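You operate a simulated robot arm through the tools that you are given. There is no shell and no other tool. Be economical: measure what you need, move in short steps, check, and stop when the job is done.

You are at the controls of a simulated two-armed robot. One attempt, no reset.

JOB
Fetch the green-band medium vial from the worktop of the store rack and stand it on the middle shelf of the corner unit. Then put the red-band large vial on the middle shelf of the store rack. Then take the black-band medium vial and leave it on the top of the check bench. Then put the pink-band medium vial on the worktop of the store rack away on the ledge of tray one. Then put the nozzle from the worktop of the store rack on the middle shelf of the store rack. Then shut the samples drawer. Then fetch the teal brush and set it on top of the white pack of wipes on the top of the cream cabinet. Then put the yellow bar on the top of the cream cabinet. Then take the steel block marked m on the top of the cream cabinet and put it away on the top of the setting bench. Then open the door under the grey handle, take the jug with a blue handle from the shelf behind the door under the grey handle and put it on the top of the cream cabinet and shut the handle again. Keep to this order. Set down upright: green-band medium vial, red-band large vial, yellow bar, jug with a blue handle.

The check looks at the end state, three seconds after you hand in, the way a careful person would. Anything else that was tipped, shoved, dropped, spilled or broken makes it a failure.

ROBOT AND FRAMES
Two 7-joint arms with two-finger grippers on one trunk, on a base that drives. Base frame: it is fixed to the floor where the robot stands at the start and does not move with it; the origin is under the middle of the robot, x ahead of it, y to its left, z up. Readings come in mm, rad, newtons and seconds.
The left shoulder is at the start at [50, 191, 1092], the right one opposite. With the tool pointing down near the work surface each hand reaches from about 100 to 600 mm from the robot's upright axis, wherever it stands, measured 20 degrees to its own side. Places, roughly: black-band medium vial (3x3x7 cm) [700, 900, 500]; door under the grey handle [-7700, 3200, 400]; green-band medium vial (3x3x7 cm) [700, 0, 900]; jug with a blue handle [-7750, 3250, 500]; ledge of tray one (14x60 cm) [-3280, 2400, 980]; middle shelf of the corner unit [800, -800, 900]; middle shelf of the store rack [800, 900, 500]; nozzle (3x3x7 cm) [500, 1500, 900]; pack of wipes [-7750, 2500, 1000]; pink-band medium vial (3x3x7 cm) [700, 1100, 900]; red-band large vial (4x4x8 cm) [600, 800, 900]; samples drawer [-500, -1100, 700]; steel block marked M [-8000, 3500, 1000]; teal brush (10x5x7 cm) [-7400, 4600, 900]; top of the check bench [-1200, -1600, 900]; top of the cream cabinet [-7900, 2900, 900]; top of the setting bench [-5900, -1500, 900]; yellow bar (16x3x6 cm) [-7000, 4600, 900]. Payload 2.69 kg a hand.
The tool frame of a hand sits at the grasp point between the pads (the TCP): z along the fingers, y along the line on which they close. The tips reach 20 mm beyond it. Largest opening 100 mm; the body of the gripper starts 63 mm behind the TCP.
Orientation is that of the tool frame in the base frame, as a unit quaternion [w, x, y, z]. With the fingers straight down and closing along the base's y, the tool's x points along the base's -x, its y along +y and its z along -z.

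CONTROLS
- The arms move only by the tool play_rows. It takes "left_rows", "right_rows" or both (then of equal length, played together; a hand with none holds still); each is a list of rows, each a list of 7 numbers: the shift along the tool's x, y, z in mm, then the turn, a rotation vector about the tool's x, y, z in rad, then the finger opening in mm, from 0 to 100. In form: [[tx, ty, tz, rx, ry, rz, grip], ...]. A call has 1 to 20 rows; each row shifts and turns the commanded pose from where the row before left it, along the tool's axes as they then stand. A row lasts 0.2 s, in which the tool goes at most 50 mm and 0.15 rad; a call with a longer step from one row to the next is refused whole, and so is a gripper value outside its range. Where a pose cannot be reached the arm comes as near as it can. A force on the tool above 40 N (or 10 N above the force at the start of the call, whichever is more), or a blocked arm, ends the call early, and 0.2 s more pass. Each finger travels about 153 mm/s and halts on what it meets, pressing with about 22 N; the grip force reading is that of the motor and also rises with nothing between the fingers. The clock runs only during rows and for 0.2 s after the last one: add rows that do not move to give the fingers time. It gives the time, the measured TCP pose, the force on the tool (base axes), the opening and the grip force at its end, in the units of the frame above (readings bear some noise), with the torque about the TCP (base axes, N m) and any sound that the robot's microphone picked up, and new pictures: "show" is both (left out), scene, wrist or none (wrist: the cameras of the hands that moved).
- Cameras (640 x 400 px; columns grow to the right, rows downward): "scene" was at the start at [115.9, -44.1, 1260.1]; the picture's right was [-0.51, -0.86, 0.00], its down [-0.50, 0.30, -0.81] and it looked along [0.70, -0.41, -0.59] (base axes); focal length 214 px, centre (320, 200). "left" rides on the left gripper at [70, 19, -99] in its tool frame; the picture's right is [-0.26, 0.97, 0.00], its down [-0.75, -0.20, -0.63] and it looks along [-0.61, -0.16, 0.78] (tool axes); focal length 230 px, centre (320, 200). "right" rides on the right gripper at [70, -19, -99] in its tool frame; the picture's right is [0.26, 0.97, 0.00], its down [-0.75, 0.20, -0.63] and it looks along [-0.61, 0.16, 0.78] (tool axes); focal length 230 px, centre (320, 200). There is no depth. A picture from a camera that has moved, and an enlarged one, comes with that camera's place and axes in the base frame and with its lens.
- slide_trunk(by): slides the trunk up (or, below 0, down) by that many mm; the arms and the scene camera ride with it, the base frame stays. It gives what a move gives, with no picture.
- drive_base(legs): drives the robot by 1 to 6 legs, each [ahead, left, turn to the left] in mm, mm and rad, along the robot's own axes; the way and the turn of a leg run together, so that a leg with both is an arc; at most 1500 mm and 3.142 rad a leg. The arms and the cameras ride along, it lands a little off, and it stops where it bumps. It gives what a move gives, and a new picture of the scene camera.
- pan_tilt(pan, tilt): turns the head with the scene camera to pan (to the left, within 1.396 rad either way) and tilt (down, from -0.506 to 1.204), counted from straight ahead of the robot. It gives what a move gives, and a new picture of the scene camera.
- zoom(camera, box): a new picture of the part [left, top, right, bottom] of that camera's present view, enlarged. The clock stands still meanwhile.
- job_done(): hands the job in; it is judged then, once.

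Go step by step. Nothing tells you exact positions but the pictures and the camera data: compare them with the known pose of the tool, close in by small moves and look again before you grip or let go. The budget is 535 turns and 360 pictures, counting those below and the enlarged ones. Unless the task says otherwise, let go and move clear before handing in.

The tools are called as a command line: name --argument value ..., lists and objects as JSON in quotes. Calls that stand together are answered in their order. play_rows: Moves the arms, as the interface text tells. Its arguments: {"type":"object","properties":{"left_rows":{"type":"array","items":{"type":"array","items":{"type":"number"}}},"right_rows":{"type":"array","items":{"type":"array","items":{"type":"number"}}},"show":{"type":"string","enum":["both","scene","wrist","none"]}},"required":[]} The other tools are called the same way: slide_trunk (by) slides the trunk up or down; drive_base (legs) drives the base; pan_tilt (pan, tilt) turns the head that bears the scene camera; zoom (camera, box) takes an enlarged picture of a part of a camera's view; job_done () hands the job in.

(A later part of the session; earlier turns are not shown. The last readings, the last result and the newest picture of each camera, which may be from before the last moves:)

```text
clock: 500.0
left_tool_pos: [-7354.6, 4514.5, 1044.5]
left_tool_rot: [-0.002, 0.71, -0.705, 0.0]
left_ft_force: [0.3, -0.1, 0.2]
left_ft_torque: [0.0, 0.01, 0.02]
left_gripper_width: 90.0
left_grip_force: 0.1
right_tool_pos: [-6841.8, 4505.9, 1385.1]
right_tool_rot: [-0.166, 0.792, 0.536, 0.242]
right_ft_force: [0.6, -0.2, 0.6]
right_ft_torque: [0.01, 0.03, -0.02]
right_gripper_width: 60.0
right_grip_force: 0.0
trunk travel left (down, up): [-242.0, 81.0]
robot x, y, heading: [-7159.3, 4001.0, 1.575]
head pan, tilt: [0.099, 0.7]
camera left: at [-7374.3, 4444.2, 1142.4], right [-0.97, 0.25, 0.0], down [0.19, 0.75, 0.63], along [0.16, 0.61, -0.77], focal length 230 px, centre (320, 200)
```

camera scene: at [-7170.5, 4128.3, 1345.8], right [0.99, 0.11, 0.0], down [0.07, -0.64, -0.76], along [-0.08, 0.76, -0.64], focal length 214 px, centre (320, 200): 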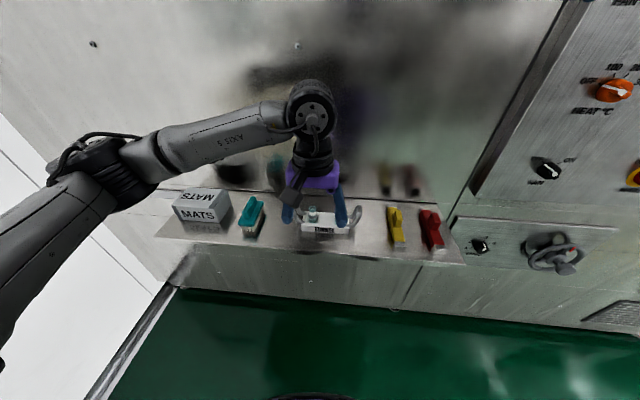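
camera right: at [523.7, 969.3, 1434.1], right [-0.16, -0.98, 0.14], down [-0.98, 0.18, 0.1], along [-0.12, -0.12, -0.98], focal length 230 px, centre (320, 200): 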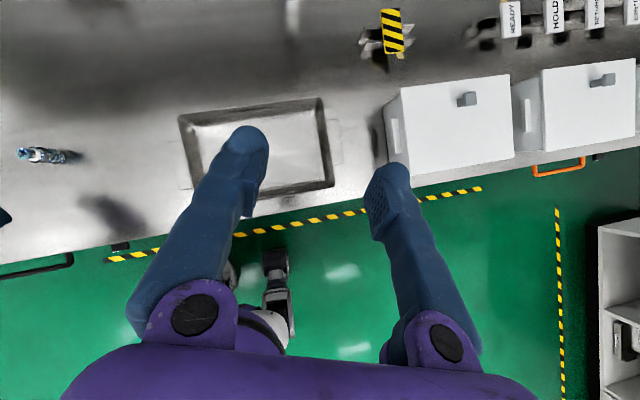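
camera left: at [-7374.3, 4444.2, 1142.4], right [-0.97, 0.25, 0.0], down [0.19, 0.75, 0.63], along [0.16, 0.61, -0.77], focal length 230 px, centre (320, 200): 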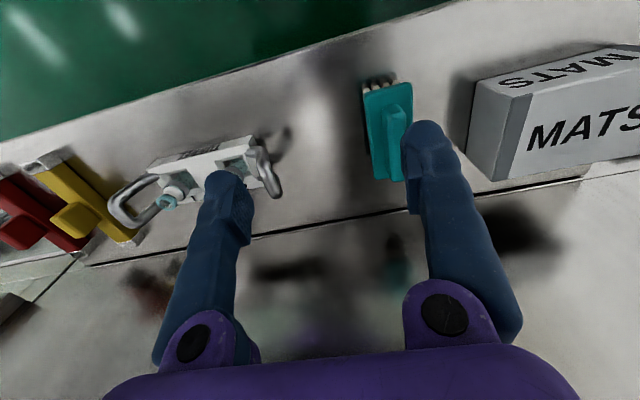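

Brush is at about (-7417, 4532), long axis along y. Move over it and lower partway.

play_rows --left_rows '[[-9, 31, 0, 0, 0, 0, 76], [-9, 31, 0, 0, 0, 0, 76], [0, 0, 30, 0, 0, 0, 76], [0, 0, 20, 0, 0, 0, 76], [0, 0, 0, 0, 0, 0, 76]]' --show "wrist"

```text
clock: 501.2
left_tool_pos: [-7417.0, 4531.3, 994.4]
left_tool_rot: [-0.003, 0.71, -0.705, 0.0]
left_ft_force: [0.3, -1.1, -0.2]
left_ft_torque: [-0.04, 0.0, 0.01]
left_gripper_width: 76.0
left_grip_force: 0.1
right_tool_pos: [-6843.0, 4506.1, 1384.7]
right_tool_rot: [-0.165, 0.793, 0.535, 0.241]
right_ft_force: [-0.5, -0.3, -1.1]
right_ft_torque: [-0.01, -0.01, 0.01]
right_gripper_width: 60.0
right_grip_force: 0.0
trunk travel left (down, up): [-242.0, 81.0]
robot x, y, heading: [-7164.0, 4006.6, 1.572]
head pan, tilt: [0.099, 0.7]
camera left: at [-7435.8, 4460.8, 1092.7], right [-0.97, 0.25, 0.0], down [0.19, 0.75, 0.63], along [0.16, 0.61, -0.77], focal length 230 px, centre (320, 200)
```

left: 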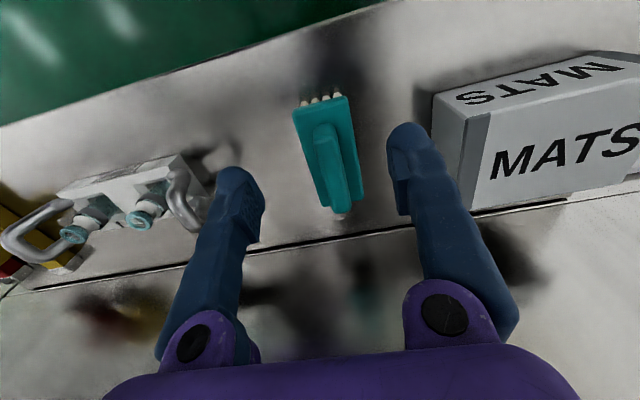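

Centred over the brush. Descend to plate height with force guard.

play_rows --left_rows '[[0, 2, 20, 0, 0, 0, 76], [0, 0, 15, 0, 0, 0, 76], [0, 0, 10, 0, 0, 0, 76], [0, 0, 0, 0, 0, 0, 76]]' --show "both"

```text
clock: 502.2
left_tool_pos: [-7420.3, 4530.0, 949.5]
left_tool_rot: [-0.002, 0.71, -0.704, -0.001]
left_ft_force: [-0.3, 0.0, -0.2]
left_ft_torque: [-0.01, -0.01, -0.04]
left_gripper_width: 75.8
left_grip_force: 0.0
right_tool_pos: [-6842.4, 4505.9, 1386.7]
right_tool_rot: [-0.165, 0.793, 0.535, 0.241]
right_ft_force: [1.1, 0.0, 0.1]
right_ft_torque: [-0.01, 0.01, -0.03]
right_gripper_width: 60.0
right_grip_force: 0.0
trunk travel left (down, up): [-242.0, 81.0]
robot x, y, heading: [-7161.0, 4002.0, 1.58]
head pan, tilt: [0.099, 0.7]
camera scene: at [-7170.4, 4127.7, 1345.8], right [0.99, 0.11, 0.0], down [0.07, -0.64, -0.77], along [-0.08, 0.76, -0.64], focal length 214 px, centre (320, 200)
camera left: at [-7438.3, 4460.7, 1047.3], right [-0.97, 0.25, 0.0], down [0.19, 0.75, 0.63], along [0.16, 0.61, -0.77], focal length 230 px, centre (320, 200)
```

scene: 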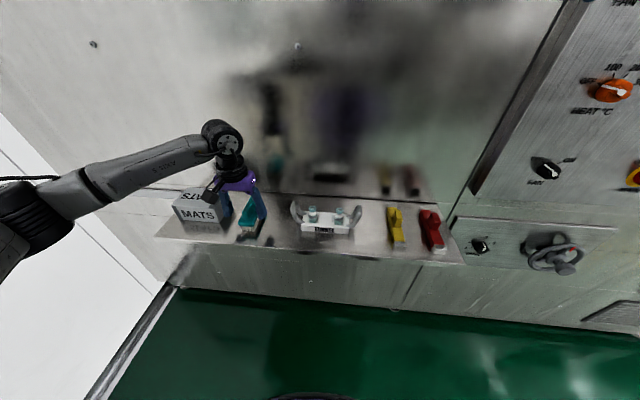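
left: 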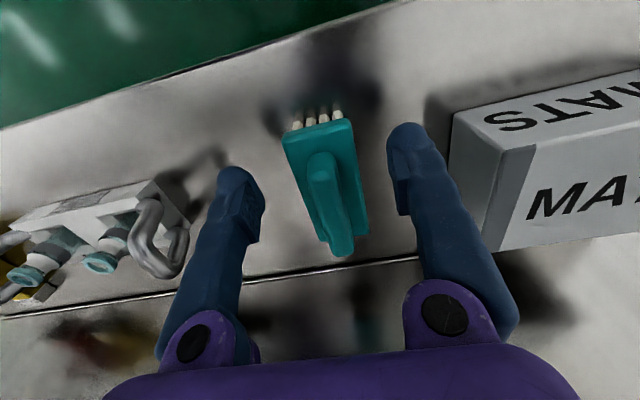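

The tips are beside the brush plate. Close on it.

play_rows --left_rows '[[0, 0, 3, 0, 0, 0, 60], [0, 0, 0, 0, 0, 0, 40], [0, 0, 0, 0, 0, 0, 30], [0, 0, 0, 0, 0, 0, 30], [0, 0, 0, 0, 0, 0, 30]]' --show "wrist"

```text
clock: 503.4
left_tool_pos: [-7419.1, 4531.2, 945.2]
left_tool_rot: [-0.002, 0.71, -0.704, 0.001]
left_ft_force: [0.1, -0.3, 0.0]
left_ft_torque: [-0.03, -0.02, -0.02]
left_gripper_width: 30.5
left_grip_force: 0.1
right_tool_pos: [-6843.1, 4506.1, 1385.5]
right_tool_rot: [-0.165, 0.792, 0.536, 0.242]
right_ft_force: [1.0, 0.0, 0.2]
right_ft_torque: [-0.02, -0.05, 0.0]
right_gripper_width: 59.9
right_grip_force: 0.0
trunk travel left (down, up): [-242.0, 81.0]
robot x, y, heading: [-7166.4, 4001.0, 1.578]
head pan, tilt: [0.099, 0.7]
camera left: at [-7438.1, 4460.7, 1044.3], right [-0.97, 0.25, 0.0], down [0.19, 0.75, 0.63], along [0.16, 0.61, -0.77], focal length 230 px, centre (320, 200)
```

left: 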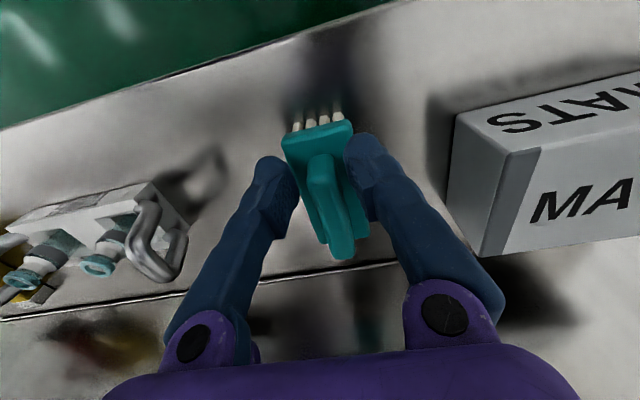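

play_rows --left_rows '[[0, 0, 0, 0, 0, 0, 20], [0, 0, 0, 0, 0, 0, 8], [0, 0, 0, 0, 0, 0, 8], [0, 0, 0, 0, 0, 0, 8]]' --show "wrist"

```text
clock: 504.4
left_tool_pos: [-7420.9, 4530.7, 945.2]
left_tool_rot: [-0.002, 0.71, -0.704, 0.0]
left_ft_force: [-0.1, -1.7, 0.2]
left_ft_torque: [0.01, -0.01, 0.02]
left_gripper_width: 16.9
left_grip_force: 22.0
right_tool_pos: [-6842.5, 4506.4, 1386.0]
right_tool_rot: [-0.165, 0.792, 0.535, 0.242]
right_ft_force: [-0.5, 0.0, 0.2]
right_ft_torque: [0.01, 0.01, 0.01]
right_gripper_width: 60.1
right_grip_force: 0.0
trunk travel left (down, up): [-242.0, 81.0]
robot x, y, heading: [-7159.3, 4004.3, 1.575]
head pan, tilt: [0.099, 0.7]
camera left: at [-7438.1, 4460.8, 1044.3], right [-0.97, 0.25, 0.0], down [0.19, 0.75, 0.63], along [0.16, 0.61, -0.77], focal length 230 px, centre (320, 200)
```

left: 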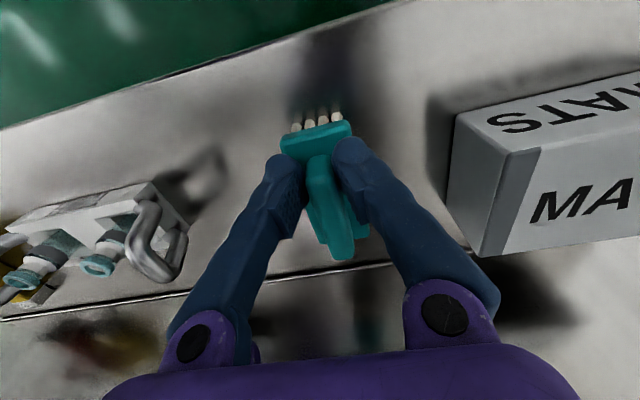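

Now gripping the brush handle (17 mm, 22 N). Lift and check.

play_rows --left_rows '[[0, 0, -25, 0, 0, 0, 8], [0, 0, -40, 0, 0, 0, 8], [0, 0, -40, 0, 0, 0, 8], [30, 0, -30, 0, 0, 0, 8], [0, 0, 0, 0, 0, 0, 8]]' --show "wrist"

```text
clock: 505.6
left_tool_pos: [-7419.5, 4501.9, 1080.4]
left_tool_rot: [-0.002, 0.709, -0.705, 0.0]
left_ft_force: [-0.1, 0.2, -0.8]
left_ft_torque: [-0.01, -0.01, -0.02]
left_gripper_width: 16.6
left_grip_force: 22.0
right_tool_pos: [-6842.9, 4505.3, 1384.4]
right_tool_rot: [-0.165, 0.792, 0.536, 0.241]
right_ft_force: [0.0, 0.0, -0.5]
right_ft_torque: [0.02, 0.0, 0.0]
right_gripper_width: 60.1
right_grip_force: 0.1
trunk travel left (down, up): [-242.0, 81.0]
robot x, y, heading: [-7163.1, 4000.7, 1.579]
head pan, tilt: [0.099, 0.7]
camera left: at [-7437.7, 4430.8, 1180.0], right [-0.97, 0.25, 0.0], down [0.19, 0.75, 0.63], along [0.16, 0.61, -0.78], focal length 230 px, centre (320, 200)
```

left: 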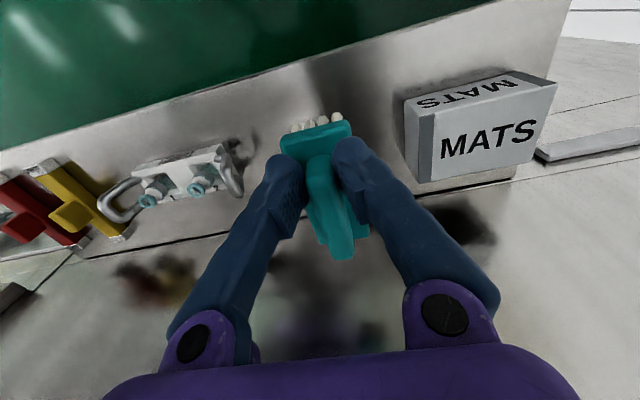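

Brush lifted. Drive to the cream cabinet with the left hand over the wipes pack area.

drive_base --legs '[[-300, 0, 0], [0, 0, 1.563], [40, 800, 0]]'

pan_tilt --pan 0.3 --tilt 0.65

```text
clock: 518.5
left_tool_pos: [-7676.6, 2634.0, 1080.7]
left_tool_rot: [-0.002, 1.0, 0.012, -0.001]
left_ft_force: [0.0, 0.3, -1.0]
left_ft_torque: [-0.02, -0.02, 0.02]
left_gripper_width: 16.7
left_grip_force: 21.9
right_tool_pos: [-7692.3, 3210.8, 1385.7]
right_tool_rot: [-0.288, 0.173, 0.94, 0.051]
right_ft_force: [-0.7, -0.6, 0.3]
right_ft_torque: [-0.02, -0.01, 0.01]
right_gripper_width: 60.1
right_grip_force: 0.1
trunk travel left (down, up): [-242.0, 81.0]
robot x, y, heading: [-7182.1, 2898.7, -3.116]
head pan, tilt: [0.099, 0.7]
camera scene: at [-7307.1, 2888.8, 1345.8], right [-0.12, 0.99, 0.0], down [0.64, 0.08, -0.76], along [-0.76, -0.09, -0.64], focal length 214 px, centre (320, 200)
```

scene: 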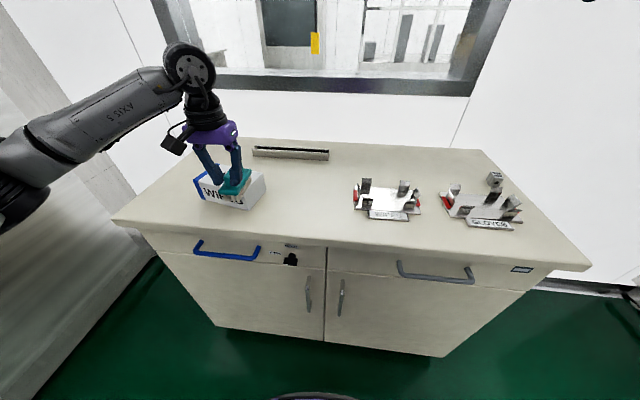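

```text
clock: 519.2
left_tool_pos: [-7677.7, 2634.1, 1081.2]
left_tool_rot: [-0.001, 1.0, 0.012, -0.001]
left_ft_force: [-0.3, -0.7, -0.6]
left_ft_torque: [0.02, -0.03, 0.0]
left_gripper_width: 16.9
left_grip_force: 21.8
right_tool_pos: [-7692.5, 3211.0, 1385.5]
right_tool_rot: [-0.288, 0.174, 0.94, 0.051]
right_ft_force: [-1.0, -0.7, -0.6]
right_ft_torque: [0.0, -0.01, 0.04]
right_gripper_width: 60.0
right_grip_force: 0.1
trunk travel left (down, up): [-242.0, 81.0]
robot x, y, heading: [-7182.2, 2900.2, -3.116]
head pan, tilt: [0.3, 0.649]
camera scene: at [-7305.2, 2871.8, 1350.1], right [-0.32, 0.95, 0.0], down [0.57, 0.19, -0.8], along [-0.76, -0.25, -0.6], focal length 214 px, centre (320, 200)
```

scene: 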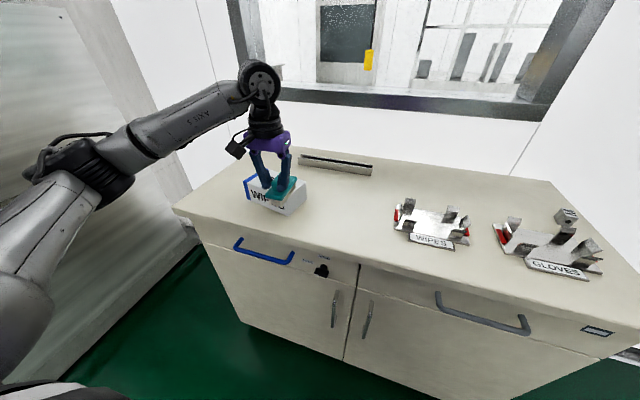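

zoom --camera "left" --box '[0, 0, 640, 400]'

```text
1.00 times, centred on (320, 200) of left (not enlarged: the box is as wide or as high as the picture)
camera zoom: at [-7607.1, 2616.1, 1179.9], right [-0.23, -0.97, 0.0], down [-0.75, 0.18, 0.63], along [-0.61, 0.15, -0.77], focal length 230 px, centre (320, 200)
```

zoom: 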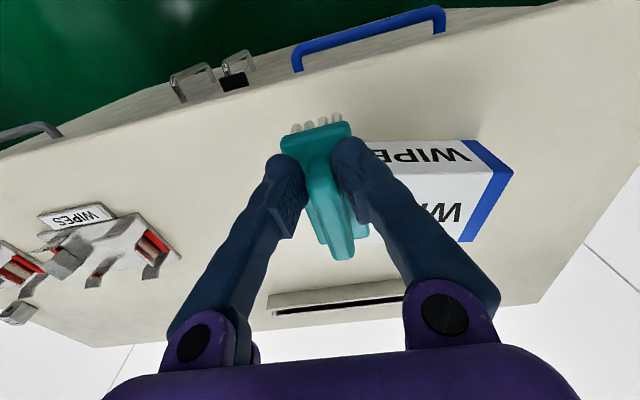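

Wipes pack spans roughly x −7780…−7900, y 2440…2630 (top ≈ 957). Move the brush over its centre.

drive_base --legs '[[88, 90, 0]]'

play_rows --left_rows '[[-25, 0, 0, 0, 0, 0, 8], [-25, 0, 10, 0, 0, 0, 8], [-14, 0, 20, 0, 0, 0, 8], [0, 0, 15, 0, 0, 0, 8], [0, 0, 0, 0, 0, 0, 8]]' --show "wrist"

```text
clock: 520.7
left_tool_pos: [-7764.0, 2542.9, 1081.3]
left_tool_rot: [-0.002, 1.0, 0.011, -0.002]
left_ft_force: [-0.5, -0.2, -0.3]
left_ft_torque: [0.03, 0.0, 0.01]
left_gripper_width: 17.0
left_grip_force: 22.4
right_tool_pos: [-7777.6, 3119.5, 1385.9]
right_tool_rot: [-0.288, 0.173, 0.94, 0.051]
right_ft_force: [0.5, -0.8, -0.6]
right_ft_torque: [-0.02, -0.02, 0.0]
right_gripper_width: 60.0
right_grip_force: 0.1
trunk travel left (down, up): [-242.0, 81.0]
robot x, y, heading: [-7267.6, 2809.9, -3.118]
head pan, tilt: [0.3, 0.649]
camera scene: at [-7392.1, 2780.3, 1350.1], right [-0.32, 0.95, 0.0], down [0.57, 0.19, -0.8], along [-0.76, -0.25, -0.6], focal length 214 px, centre (320, 200)
```

scene: 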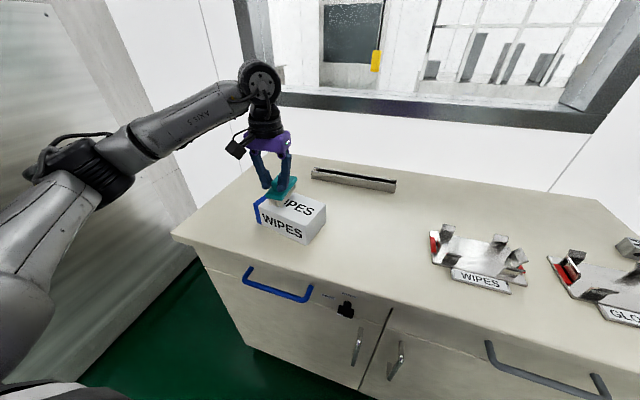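

```text
clock: 521.6
left_tool_pos: [-7829.1, 2543.6, 1054.9]
left_tool_rot: [-0.005, 1.0, 0.011, -0.01]
left_ft_force: [5.2, 1.3, 19.6]
left_ft_torque: [-0.17, -0.4, 0.02]
left_gripper_width: 17.2
left_grip_force: 21.7
right_tool_pos: [-7777.9, 3120.9, 1385.1]
right_tool_rot: [-0.288, 0.174, 0.94, 0.052]
right_ft_force: [-0.2, 0.1, -0.3]
right_ft_torque: [0.01, -0.05, 0.03]
right_gripper_width: 59.9
right_grip_force: 0.0
trunk travel left (down, up): [-242.0, 81.0]
robot x, y, heading: [-7269.2, 2807.4, -3.12]
head pan, tilt: [0.3, 0.649]
stopped in row 4 (left hand): the force on the tool passed its limit at 53 N (the readings are from after the stop); the commanded pose is now the measured one
camera left: at [-7756.8, 2524.0, 1151.3], right [-0.24, -0.97, 0.0], down [-0.74, 0.18, 0.65], along [-0.63, 0.16, -0.76], focal length 230 px, centre (320, 200)
```

left: 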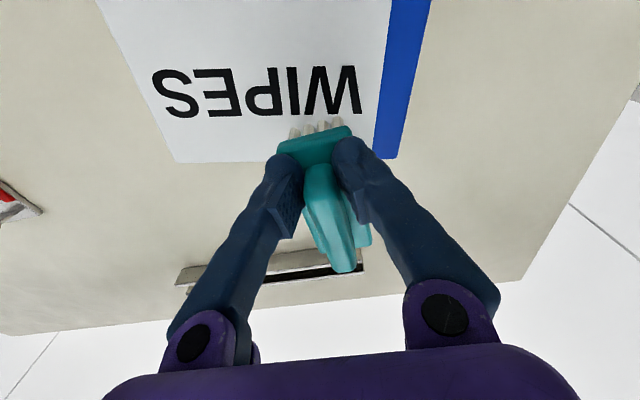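

The pack top is higher (≈1010) and nearer than I took it; brush was at its far edge. Raise, shift back to the pack centre (-7790, 2560) and rotate the brush to lie along the pack.

play_rows --left_rows '[[0, 0, -25, 0, 0, 0, 8], [0, 0, -25, 0, 0, 0, 8], [20, -9, 0, 0, 0, 0, 8], [20, -8, 0, 0, 0, 0, 8], [0, 0, 0, 0, 0, 0.143, 8], [0, 0, 0, 0, 0, 0.143, 8], [0, 0, 0, 0, 0, 0.143, 8], [0, 0, 0, 0, 0, 0.143, 8], [0, 0, 0, 0, 0, 0.143, 8], [0, 0, 0, 0, 0, 0.143, 8], [0, 0, 0, 0, 0, 0.143, 8], [0, 0, 0, 0, 0, 0.143, 8], [0, 0, 0, 0, 0, 0.143, 8], [0, 0, 0, 0, 0, 0.143, 8], [0, 0, 0, 0, 0, 0.143, 8]]' --show "both"

```text
clock: 524.8
left_tool_pos: [-7752.8, 2566.2, 1089.3]
left_tool_rot: [-0.001, 0.915, -0.404, -0.008]
left_ft_force: [0.2, 0.8, -0.1]
left_ft_torque: [-0.03, 0.0, -0.03]
left_gripper_width: 16.7
left_grip_force: 22.1
left hand out of reach, approached as far as the arm can: row 10, 11, 12, 13, 14, 15
right_tool_pos: [-7778.0, 3119.7, 1385.1]
right_tool_rot: [-0.288, 0.174, 0.94, 0.052]
right_ft_force: [-0.5, 0.2, -0.2]
right_ft_torque: [0.0, -0.07, 0.0]
right_gripper_width: 59.9
right_grip_force: 0.1
trunk travel left (down, up): [-242.0, 81.0]
robot x, y, heading: [-7271.9, 2810.1, -3.117]
head pan, tilt: [0.3, 0.649]
camera scene: at [-7391.6, 2780.6, 1350.1], right [-0.32, 0.95, 0.0], down [0.57, 0.19, -0.8], along [-0.76, -0.25, -0.6], focal length 214 px, centre (320, 200)
camera left: at [-7718.5, 2501.4, 1185.8], right [-0.89, -0.46, 0.01], down [-0.35, 0.69, 0.64], along [-0.3, 0.56, -0.77], focal length 230 px, centre (320, 200)
```

scene: 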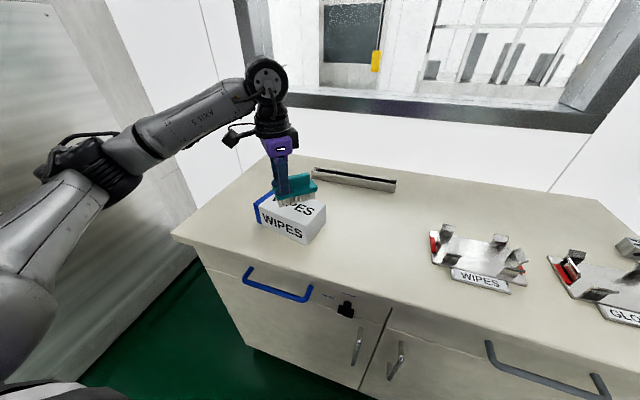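
left: 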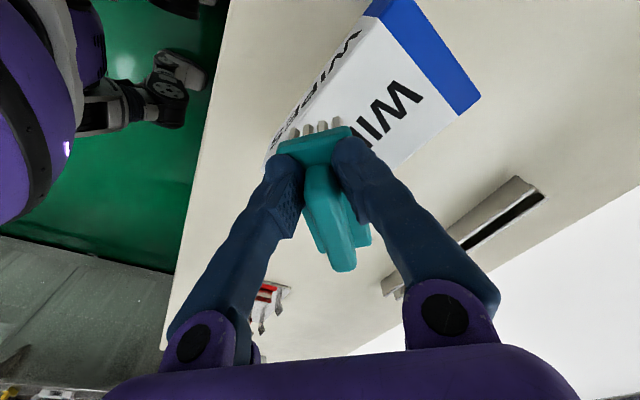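

The hand could rotate about 47°, which is fine for the brush on the pack. Move to the pack centre and lower gently.

play_rows --left_rows '[[-12, 16, 0, 0, 0, 0, 8], [-11, 15.5, 0, 0, 0, 0, 8], [0, 0, 15, 0, 0, 0, 8], [0, 0, 10, 0, 0, 0, 8], [0, 0, 0, 0, 0, 0, 8]]' --show "wrist"

```text
clock: 526.0
left_tool_pos: [-7753.4, 2566.6, 1062.7]
left_tool_rot: [0.001, 0.915, -0.402, -0.009]
left_ft_force: [-0.2, -0.9, -1.5]
left_ft_torque: [-0.01, -0.01, 0.02]
left_gripper_width: 17.0
left_grip_force: 22.3
left hand out of reach, approached as far as the arm can: row 1, 2
right_tool_pos: [-7778.9, 3119.5, 1384.7]
right_tool_rot: [-0.288, 0.174, 0.94, 0.051]
right_ft_force: [-0.1, -0.4, 0.2]
right_ft_torque: [-0.01, 0.0, 0.02]
right_gripper_width: 59.8
right_grip_force: 0.1
trunk travel left (down, up): [-242.0, 81.0]
robot x, y, heading: [-7271.0, 2810.4, -3.117]
head pan, tilt: [0.3, 0.649]
camera left: at [-7718.5, 2501.6, 1160.9], right [-0.89, -0.46, 0.01], down [-0.35, 0.68, 0.64], along [-0.3, 0.56, -0.77], focal length 230 px, centre (320, 200)
```

left: 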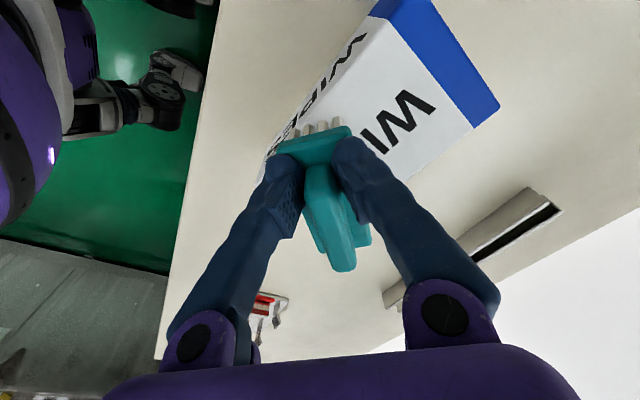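

Out of reach at that yaw. Rotate back most of the way, then position.

play_rows --left_rows '[[0, 0, -25, 0, 0, 0, 8], [0, 0, 0, 0, 0, -0.143, 8], [0, 0, 0, 0, 0, -0.143, 8], [0, 0, 0, 0, 0, -0.143, 8], [0, 0, 0, 0, 0, -0.143, 8], [0, 0, 0, 0, 0, -0.143, 8], [0, 0, 0, 0, 0, 0, 8]]' --show "none"

```text
clock: 527.6
left_tool_pos: [-7753.3, 2565.8, 1087.4]
left_tool_rot: [-0.003, 0.998, -0.057, -0.008]
left_ft_force: [-0.6, 0.9, -0.9]
left_ft_torque: [-0.02, -0.04, 0.02]
left_gripper_width: 17.0
left_grip_force: 22.0
right_tool_pos: [-7778.1, 3118.1, 1386.2]
right_tool_rot: [-0.288, 0.174, 0.94, 0.052]
right_ft_force: [0.5, 0.1, -0.3]
right_ft_torque: [-0.02, -0.02, 0.01]
right_gripper_width: 60.5
right_grip_force: 0.0
trunk travel left (down, up): [-242.0, 81.0]
robot x, y, heading: [-7271.8, 2808.2, -3.12]
head pan, tilt: [0.3, 0.649]
```

play_rows --left_rows '[[-20, 4, 0, 0, 0, 0, 8], [-18, 3, 0, 0, 0, 0, 8], [0, 0, 15, 0, 0, 0, 8], [0, 0, 11, 0, 0, 0, 8], [0, 0, 0, 0, 0, 0, 8]]' --show "both"

```text
clock: 528.8
left_tool_pos: [-7791.6, 2565.0, 1063.9]
left_tool_rot: [-0.003, 0.998, -0.059, -0.008]
left_ft_force: [-0.9, -0.4, -1.5]
left_ft_torque: [0.02, -0.04, -0.01]
left_gripper_width: 16.8
left_grip_force: 22.2
right_tool_pos: [-7778.1, 3119.6, 1385.5]
right_tool_rot: [-0.288, 0.173, 0.94, 0.051]
right_ft_force: [-0.1, -1.0, -0.9]
right_ft_torque: [0.0, 0.02, 0.04]
right_gripper_width: 60.0
right_grip_force: 0.0
trunk travel left (down, up): [-242.0, 81.0]
robot x, y, heading: [-7268.6, 2804.3, -3.118]
head pan, tilt: [0.3, 0.649]
camera scene: at [-7391.5, 2780.6, 1350.1], right [-0.32, 0.95, 0.0], down [0.57, 0.19, -0.8], along [-0.76, -0.25, -0.6], focal length 214 px, centre (320, 200)
camera left: at [-7723.6, 2536.8, 1160.6], right [-0.37, -0.93, 0.0], down [-0.71, 0.28, 0.64], along [-0.6, 0.24, -0.77], focal length 230 px, centre (320, 200)
```

scene: 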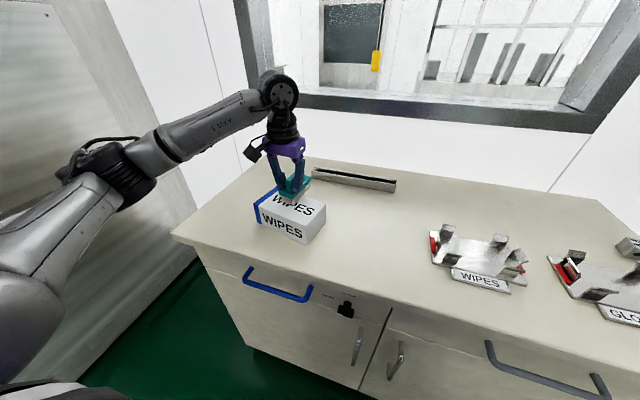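
left: 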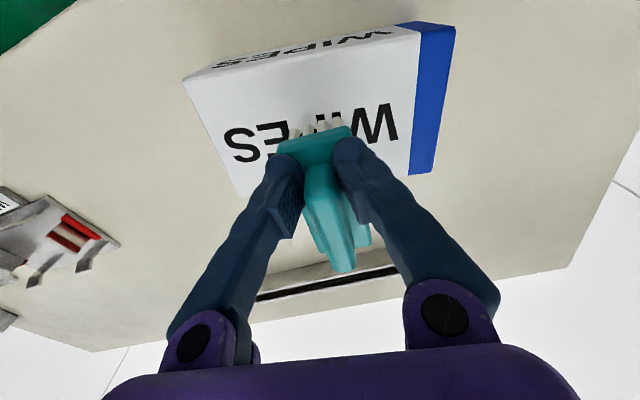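

The brush extends mostly ahead of the grip point, so I shift back 34 mm to centre it on the pack, then lower.

play_rows --left_rows '[[17, 0, 0, 0, 0, 0, 8], [17, 0, 0, 0, 0, 0, 8], [0, 0, 5, 0, 0, 0, 8], [0, 0, 0, 0, 0, 0, 8]]' --show "wrist"

```text
clock: 529.8
left_tool_pos: [-7758.3, 2559.5, 1056.5]
left_tool_rot: [-0.003, 0.998, -0.058, -0.008]
left_ft_force: [-0.8, -0.4, -1.3]
left_ft_torque: [-0.04, -0.01, -0.02]
left_gripper_width: 16.5
left_grip_force: 21.9
right_tool_pos: [-7778.8, 3120.2, 1384.8]
right_tool_rot: [-0.287, 0.174, 0.94, 0.052]
right_ft_force: [-0.5, 0.3, -0.6]
right_ft_torque: [0.03, -0.04, -0.03]
right_gripper_width: 60.1
right_grip_force: 0.0
trunk travel left (down, up): [-242.0, 81.0]
robot x, y, heading: [-7269.3, 2807.0, -3.119]
head pan, tilt: [0.3, 0.649]
camera left: at [-7690.2, 2532.1, 1154.3], right [-0.37, -0.93, 0.0], down [-0.71, 0.28, 0.64], along [-0.6, 0.24, -0.77], focal length 230 px, centre (320, 200)
```

left: 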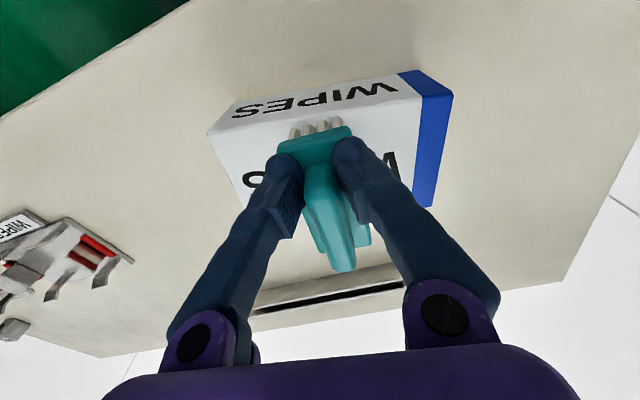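

Well placed. Lower in small steps.

play_rows --left_rows '[[0, 0, 3, 0, 0, 0, 8], [0, 0, 3, 0, 0, 0, 8], [0, 0, 0, 0, 0, 0, 8]]' --show "none"

play_rows --left_rows '[[0, 0, 3, 0, 0, 0, 8], [0, 0, 3, 0, 0, 0, 8], [0, 0, 0, 0, 0, 0, 8]]' --show "none"

```text
clock: 530.6
left_tool_pos: [-7758.5, 2561.1, 1054.2]
left_tool_rot: [-0.003, 0.998, -0.058, -0.012]
left_ft_force: [-3.3, -3.8, 23.2]
left_ft_torque: [-0.12, -0.11, -0.03]
left_gripper_width: 17.0
left_grip_force: 22.2
right_tool_pos: [-7777.0, 3120.4, 1386.8]
right_tool_rot: [-0.289, 0.174, 0.94, 0.051]
right_ft_force: [-0.9, -0.5, 0.7]
right_ft_torque: [0.01, 0.0, -0.02]
right_gripper_width: 60.3
right_grip_force: 0.0
trunk travel left (down, up): [-242.0, 81.0]
robot x, y, heading: [-7266.2, 2808.7, -3.122]
head pan, tilt: [0.3, 0.649]
```

```text
clock: 531.1
left_tool_pos: [-7759.0, 2560.3, 1052.8]
left_tool_rot: [-0.005, 0.998, -0.058, -0.014]
left_ft_force: [5.1, 1.6, 14.9]
left_ft_torque: [-0.06, -0.56, 0.01]
left_gripper_width: 16.7
left_grip_force: 22.5
right_tool_pos: [-7777.3, 3119.5, 1386.1]
right_tool_rot: [-0.289, 0.173, 0.94, 0.051]
right_ft_force: [-0.1, -0.7, -0.5]
right_ft_torque: [0.05, -0.03, -0.01]
right_gripper_width: 60.1
right_grip_force: 0.0
trunk travel left (down, up): [-242.0, 81.0]
robot x, y, heading: [-7269.9, 2808.1, -3.119]
head pan, tilt: [0.3, 0.649]
stopped in row 2 (left hand): the force on the tool passed its limit at 42 N (the readings are from after the stop); the commanded pose is now the measured one
```

Contact. Release, lift straight up and check.

play_rows --left_rows '[[0, 0, -2, 0, 0, 0, 8], [0, 0, 0, 0, 0, 0, 24], [0, 0, 0, 0, 0, 0, 40], [0, 0, 0, 0, 0, 0, 44], [0, 0, -25, 0, 0, 0, 44], [0, 0, -40, 0, 0, 0, 60], [0, 0, -40, 0, 0, 0, 60]]' --show "scene"

zoom --camera "scene" --box '[200, 130, 400, 255]'

```text
clock: 532.7
left_tool_pos: [-7756.4, 2558.0, 1160.2]
left_tool_rot: [-0.004, 0.998, -0.057, -0.012]
left_ft_force: [0.7, 0.7, 0.7]
left_ft_torque: [0.0, 0.02, 0.02]
left_gripper_width: 60.1
left_grip_force: 0.0
right_tool_pos: [-7777.9, 3120.6, 1384.8]
right_tool_rot: [-0.289, 0.173, 0.94, 0.051]
right_ft_force: [0.0, 0.8, -0.1]
right_ft_torque: [-0.02, 0.02, 0.03]
right_gripper_width: 60.1
right_grip_force: 0.0
trunk travel left (down, up): [-242.0, 81.0]
robot x, y, heading: [-7269.1, 2808.0, -3.116]
head pan, tilt: [0.3, 0.649]
camera scene: at [-7390.9, 2781.0, 1350.2], right [-0.32, 0.95, 0.0], down [0.57, 0.19, -0.8], along [-0.76, -0.25, -0.6], focal length 214 px, centre (320, 200)
```

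scene: 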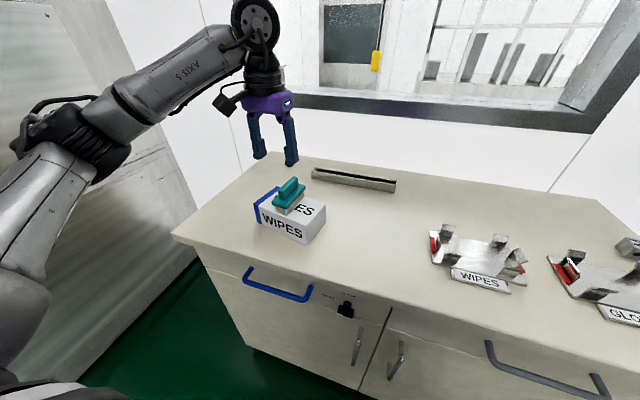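

```text
3.20 times, centred on (300, 192) of scene
camera zoom: at [-7390.9, 2781.0, 1350.2], right [-0.32, 0.95, 0.0], down [0.57, 0.19, -0.8], along [-0.76, -0.25, -0.6], focal length 686 px, centre (384, 224)
```

zoom: 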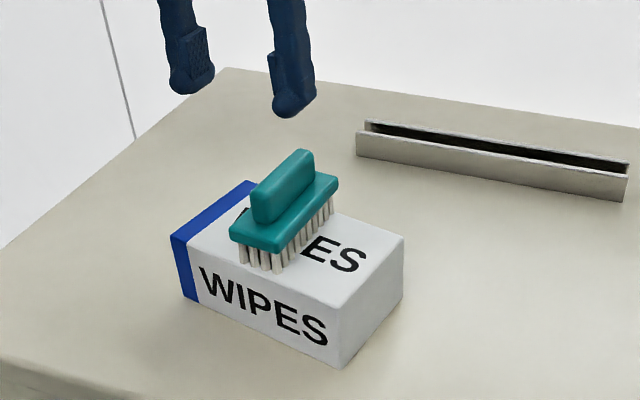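

The brush sits well on the wipes pack. Now fetch the yellow bar from the ledge.

drive_base --legs '[[-430, 0, 0], [0, -880, 0], [0, 0, -1.59], [300, 0, 0]]'

play_rows --left_rows '[[0, 0, 40, 0, 0, 0.1, 90], [0, 0, 40, 0, 0, 0, 90], [0, 0, 30, 0, 0, 0, 90], [0, 0, 0, 0, 0, 0, 90]]' --show "wrist"

```text
clock: 548.5
left_tool_pos: [-7102.1, 4487.6, 1159.6]
left_tool_rot: [0.012, -0.657, 0.754, 0.005]
left_ft_force: [-0.9, 0.2, 0.1]
left_ft_torque: [-0.02, 0.02, 0.02]
left_gripper_width: 60.2
left_grip_force: 0.1
right_tool_pos: [-6540.0, 4496.6, 1385.9]
right_tool_rot: [-0.164, 0.794, 0.533, 0.242]
right_ft_force: [1.0, 0.7, -0.1]
right_ft_torque: [-0.02, 0.02, -0.03]
right_gripper_width: 60.0
right_grip_force: 0.0
trunk travel left (down, up): [-242.0, 81.0]
robot x, y, heading: [-6865.5, 3995.2, 1.573]
head pan, tilt: [0.3, 0.649]
camera scene: at [-6887.9, 4118.0, 1350.1], right [0.96, 0.3, 0.0], down [0.18, -0.58, -0.8], along [-0.24, 0.76, -0.6], focal length 214 px, centre (320, 200)
```

scene: 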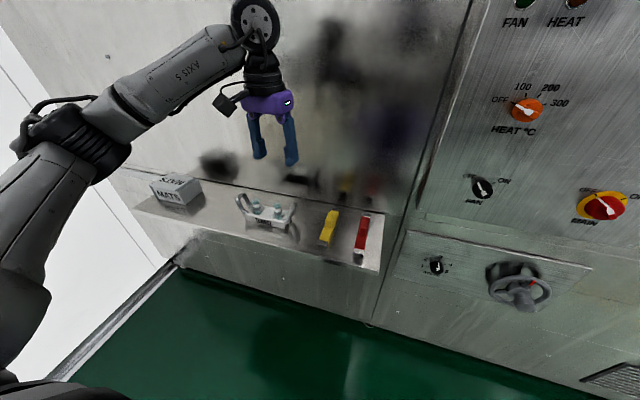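

```text
clock: 549.5
left_tool_pos: [-7099.7, 4488.1, 1049.7]
left_tool_rot: [0.011, -0.618, 0.786, 0.006]
left_ft_force: [-0.5, 1.2, -0.1]
left_ft_torque: [0.02, 0.0, 0.02]
left_gripper_width: 89.9
left_grip_force: 0.1
right_tool_pos: [-6540.7, 4495.6, 1386.7]
right_tool_rot: [-0.165, 0.793, 0.534, 0.242]
right_ft_force: [0.3, -0.6, 0.6]
right_ft_torque: [0.04, 0.02, 0.0]
right_gripper_width: 60.0
right_grip_force: 0.1
trunk travel left (down, up): [-242.0, 81.0]
robot x, y, heading: [-6862.7, 3992.9, 1.569]
head pan, tilt: [0.3, 0.649]
camera left: at [-7136.3, 4422.5, 1146.9], right [-0.88, 0.48, 0.0], down [0.37, 0.67, 0.65], along [0.31, 0.57, -0.76], focal length 230 px, centre (320, 200)
```

left: 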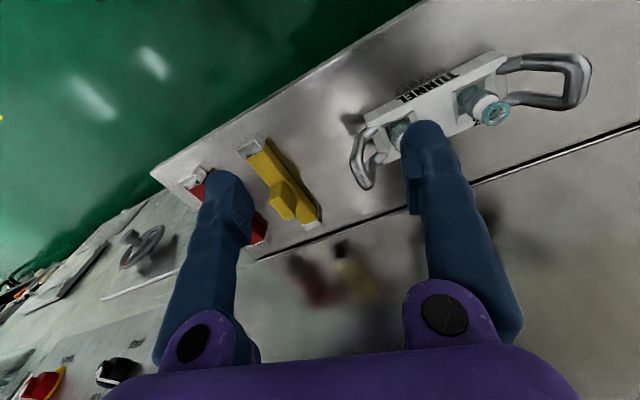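

Bar centre is at about (-7027, 4548), axis nearly along y. Correct the yaw, move over it and lower partway.

play_rows --left_rows '[[0, 0, 0, 0, 0, -0.125, 70], [0, 0, 0, 0, 0, -0.125, 70], [-20, -24, 0, 0, 0, 0, 70], [-20, -24, 0, 0, 0, 0, 70], [-20, -25, 0, 0, 0, 0, 70], [0, 0, 25, 0, 0, 0, 70], [0, 0, 20, 0, 0, 0, 70], [0, 0, 0, 0, 0, 0, 70]]' --show "wrist"

```text
clock: 551.3
left_tool_pos: [-7028.4, 4551.2, 1006.9]
left_tool_rot: [-0.012, 0.711, -0.703, -0.005]
left_ft_force: [-0.8, 0.2, 0.3]
left_ft_torque: [-0.02, -0.04, -0.03]
left_gripper_width: 69.7
left_grip_force: 0.0
right_tool_pos: [-6540.5, 4495.9, 1386.9]
right_tool_rot: [-0.165, 0.793, 0.534, 0.241]
right_ft_force: [1.0, -0.1, -0.6]
right_ft_torque: [0.01, -0.03, 0.0]
right_gripper_width: 59.9
right_grip_force: 0.1
trunk travel left (down, up): [-242.0, 81.0]
robot x, y, heading: [-6859.3, 3995.8, 1.571]
head pan, tilt: [0.3, 0.649]
camera left: at [-7047.0, 4478.7, 1103.8], right [-0.97, 0.25, 0.0], down [0.18, 0.74, 0.65], along [0.16, 0.63, -0.76], focal length 230 px, centre (320, 200)
```

left: 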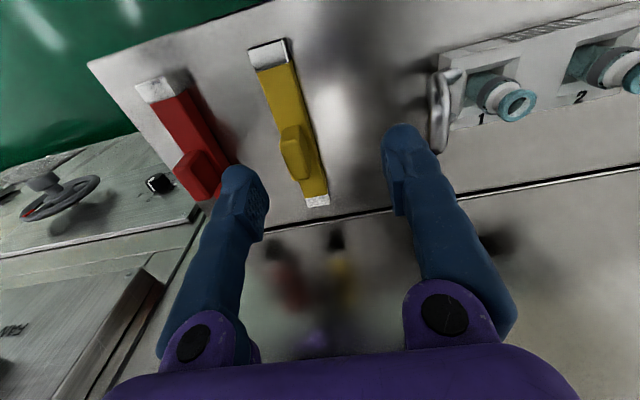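

play_rows --left_rows '[[-4, -16, 0, 0, 0, 0, 60], [0, 0, 25, 0, 0, 0, 60], [0, 0, 15, 0, 0, 0, 60], [0, 0, 0, 0, 0, 0, 60]]' --show "wrist"

```text
clock: 552.3
left_tool_pos: [-7010.4, 4557.2, 966.3]
left_tool_rot: [-0.011, 0.711, -0.703, -0.005]
left_ft_force: [-0.4, -0.1, 1.1]
left_ft_torque: [-0.01, 0.01, 0.01]
left_gripper_width: 59.7
left_grip_force: 0.1
right_tool_pos: [-6541.8, 4495.7, 1386.2]
right_tool_rot: [-0.166, 0.793, 0.534, 0.242]
right_ft_force: [0.0, 1.0, -0.3]
right_ft_torque: [0.01, 0.0, -0.01]
right_gripper_width: 60.0
right_grip_force: 0.1
trunk travel left (down, up): [-242.0, 81.0]
robot x, y, heading: [-6862.5, 3995.1, 1.572]
head pan, tilt: [0.3, 0.649]
camera left: at [-7030.6, 4484.1, 1063.7], right [-0.97, 0.25, 0.0], down [0.18, 0.74, 0.65], along [0.16, 0.63, -0.76], focal length 230 px, centre (320, 200)
```

left: 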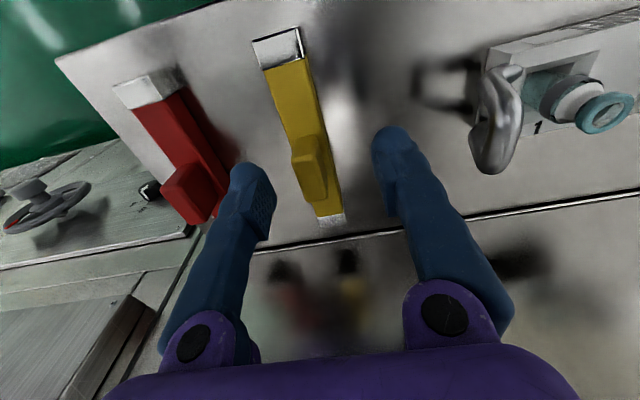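

play_rows --left_rows '[[0, -5, 0, 0, 0, 0, 48], [0, 0, 12, 0, 0, 0, 48], [0, 0, 10, 0, 0, 0, 48], [0, 0, 0, 0, 0, 0, 48]]' --show "wrist"

```text
clock: 553.3
left_tool_pos: [-7006.5, 4558.1, 945.2]
left_tool_rot: [-0.013, 0.711, -0.703, -0.005]
left_ft_force: [-0.2, -0.1, 0.1]
left_ft_torque: [0.02, 0.0, -0.04]
left_gripper_width: 47.7
left_grip_force: 0.1
right_tool_pos: [-6540.7, 4494.1, 1385.7]
right_tool_rot: [-0.166, 0.793, 0.534, 0.241]
right_ft_force: [-0.4, 0.0, -0.1]
right_ft_torque: [-0.02, 0.04, 0.0]
right_gripper_width: 60.2
right_grip_force: 0.0
trunk travel left (down, up): [-242.0, 81.0]
robot x, y, heading: [-6861.4, 3991.9, 1.569]
head pan, tilt: [0.3, 0.649]
camera left: at [-7025.1, 4484.8, 1041.9], right [-0.97, 0.25, 0.0], down [0.18, 0.74, 0.65], along [0.16, 0.63, -0.76], focal length 230 px, centre (320, 200)
```

left: 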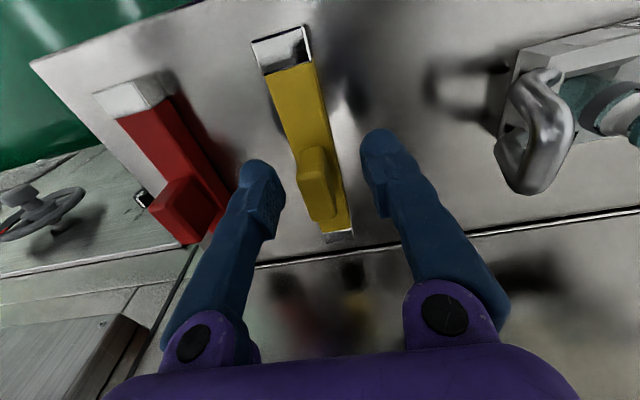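

play_rows --left_rows '[[0, -1, 10, 0, 0, 0, 48], [0, 0, 0, 0, 0, 0, 34], [0, 0, 0, 0, 0, 0, 15], [0, 0, 0, 0, 0, 0, 15], [0, 0, 0, 0, 0, 0, 15]]' --show "wrist"

```text
clock: 554.5
left_tool_pos: [-7005.6, 4558.0, 936.0]
left_tool_rot: [-0.013, 0.712, -0.703, -0.004]
left_ft_force: [0.6, -0.2, 0.3]
left_ft_torque: [0.0, -0.01, -0.02]
left_gripper_width: 17.4
left_grip_force: 21.9
right_tool_pos: [-6540.5, 4496.8, 1385.5]
right_tool_rot: [-0.166, 0.793, 0.534, 0.242]
right_ft_force: [-0.1, 0.8, 0.4]
right_ft_torque: [-0.01, -0.01, 0.0]
right_gripper_width: 60.1
right_grip_force: 0.0
trunk travel left (down, up): [-242.0, 81.0]
robot x, y, heading: [-6860.2, 3992.3, 1.566]
head pan, tilt: [0.3, 0.649]
camera left: at [-7024.3, 4485.2, 1032.0], right [-0.97, 0.25, 0.0], down [0.18, 0.74, 0.65], along [0.16, 0.63, -0.76], focal length 230 px, centre (320, 200)
```

left: 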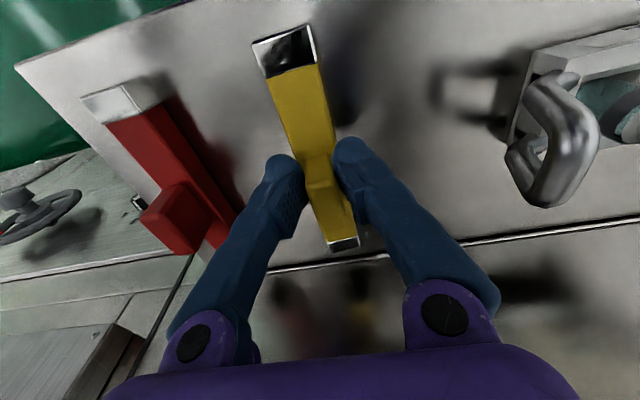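

Knob gripped. Lift, and carry the bar to the cream cabinet's free centre area.

play_rows --left_rows '[[0, 0, -25, 0, 0, 0, 15], [0, 0, -40, 0, 0, 0, 15], [0, 0, -40, 0, 0, 0, 15], [0, 0, -25, 0, 0, 0, 15]]' --show "none"

drive_base --legs '[[-330, 0, 0], [0, 0, 1.575], [294, 697, 0]]'

zoom --camera "left" --box '[0, 0, 640, 400]'

```text
clock: 555.5
left_tool_pos: [-7006.3, 4553.4, 1066.0]
left_tool_rot: [-0.013, 0.712, -0.702, -0.005]
left_ft_force: [-0.5, -0.7, -1.1]
left_ft_torque: [0.01, 0.01, 0.01]
left_gripper_width: 17.0
left_grip_force: 22.1
right_tool_pos: [-6540.3, 4495.8, 1385.9]
right_tool_rot: [-0.165, 0.793, 0.534, 0.241]
right_ft_force: [0.7, -0.3, -0.3]
right_ft_torque: [-0.01, 0.01, -0.02]
right_gripper_width: 60.2
right_grip_force: 0.1
trunk travel left (down, up): [-242.0, 81.0]
robot x, y, heading: [-6861.8, 3995.1, 1.566]
head pan, tilt: [0.3, 0.649]
```

```text
clock: 567.7
left_tool_pos: [-7699.4, 2801.7, 1064.4]
left_tool_rot: [-0.005, 1.0, 0.017, -0.012]
left_ft_force: [-1.0, 0.8, -1.4]
left_ft_torque: [0.03, -0.03, 0.02]
left_gripper_width: 17.1
left_grip_force: 22.2
right_tool_pos: [-7649.5, 3268.9, 1385.5]
right_tool_rot: [-0.288, 0.173, 0.941, 0.051]
right_ft_force: [-0.3, -0.3, 0.6]
right_ft_torque: [0.01, -0.01, 0.01]
right_gripper_width: 59.9
right_grip_force: 0.0
trunk travel left (down, up): [-242.0, 81.0]
robot x, y, heading: [-7141.7, 2959.1, -3.123]
head pan, tilt: [0.3, 0.649]
camera scene: at [-7263.9, 2928.8, 1350.1], right [-0.32, 0.95, 0.0], down [0.57, 0.19, -0.8], along [-0.76, -0.25, -0.6], focal length 214 px, centre (320, 200)
```

scene: 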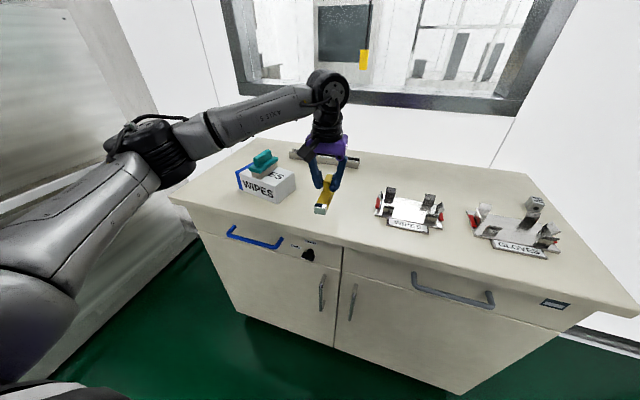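

```text
1.00 times, centred on (320, 200) of left (not enlarged: the box is as wide or as high as the picture)
camera zoom: at [-7626.6, 2783.3, 1161.9], right [-0.23, -0.97, 0.0], down [-0.74, 0.17, 0.65], along [-0.63, 0.15, -0.76], focal length 230 px, centre (320, 200)
```

zoom: 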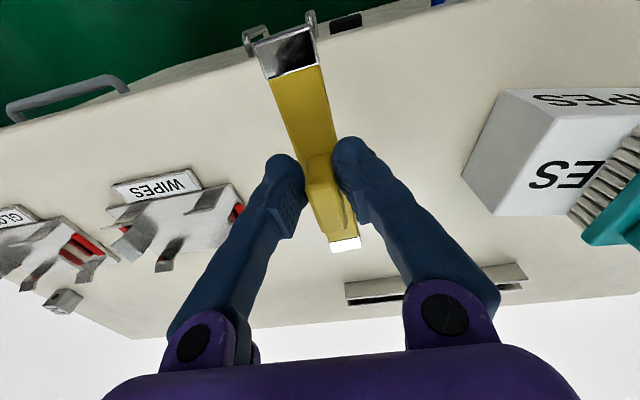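

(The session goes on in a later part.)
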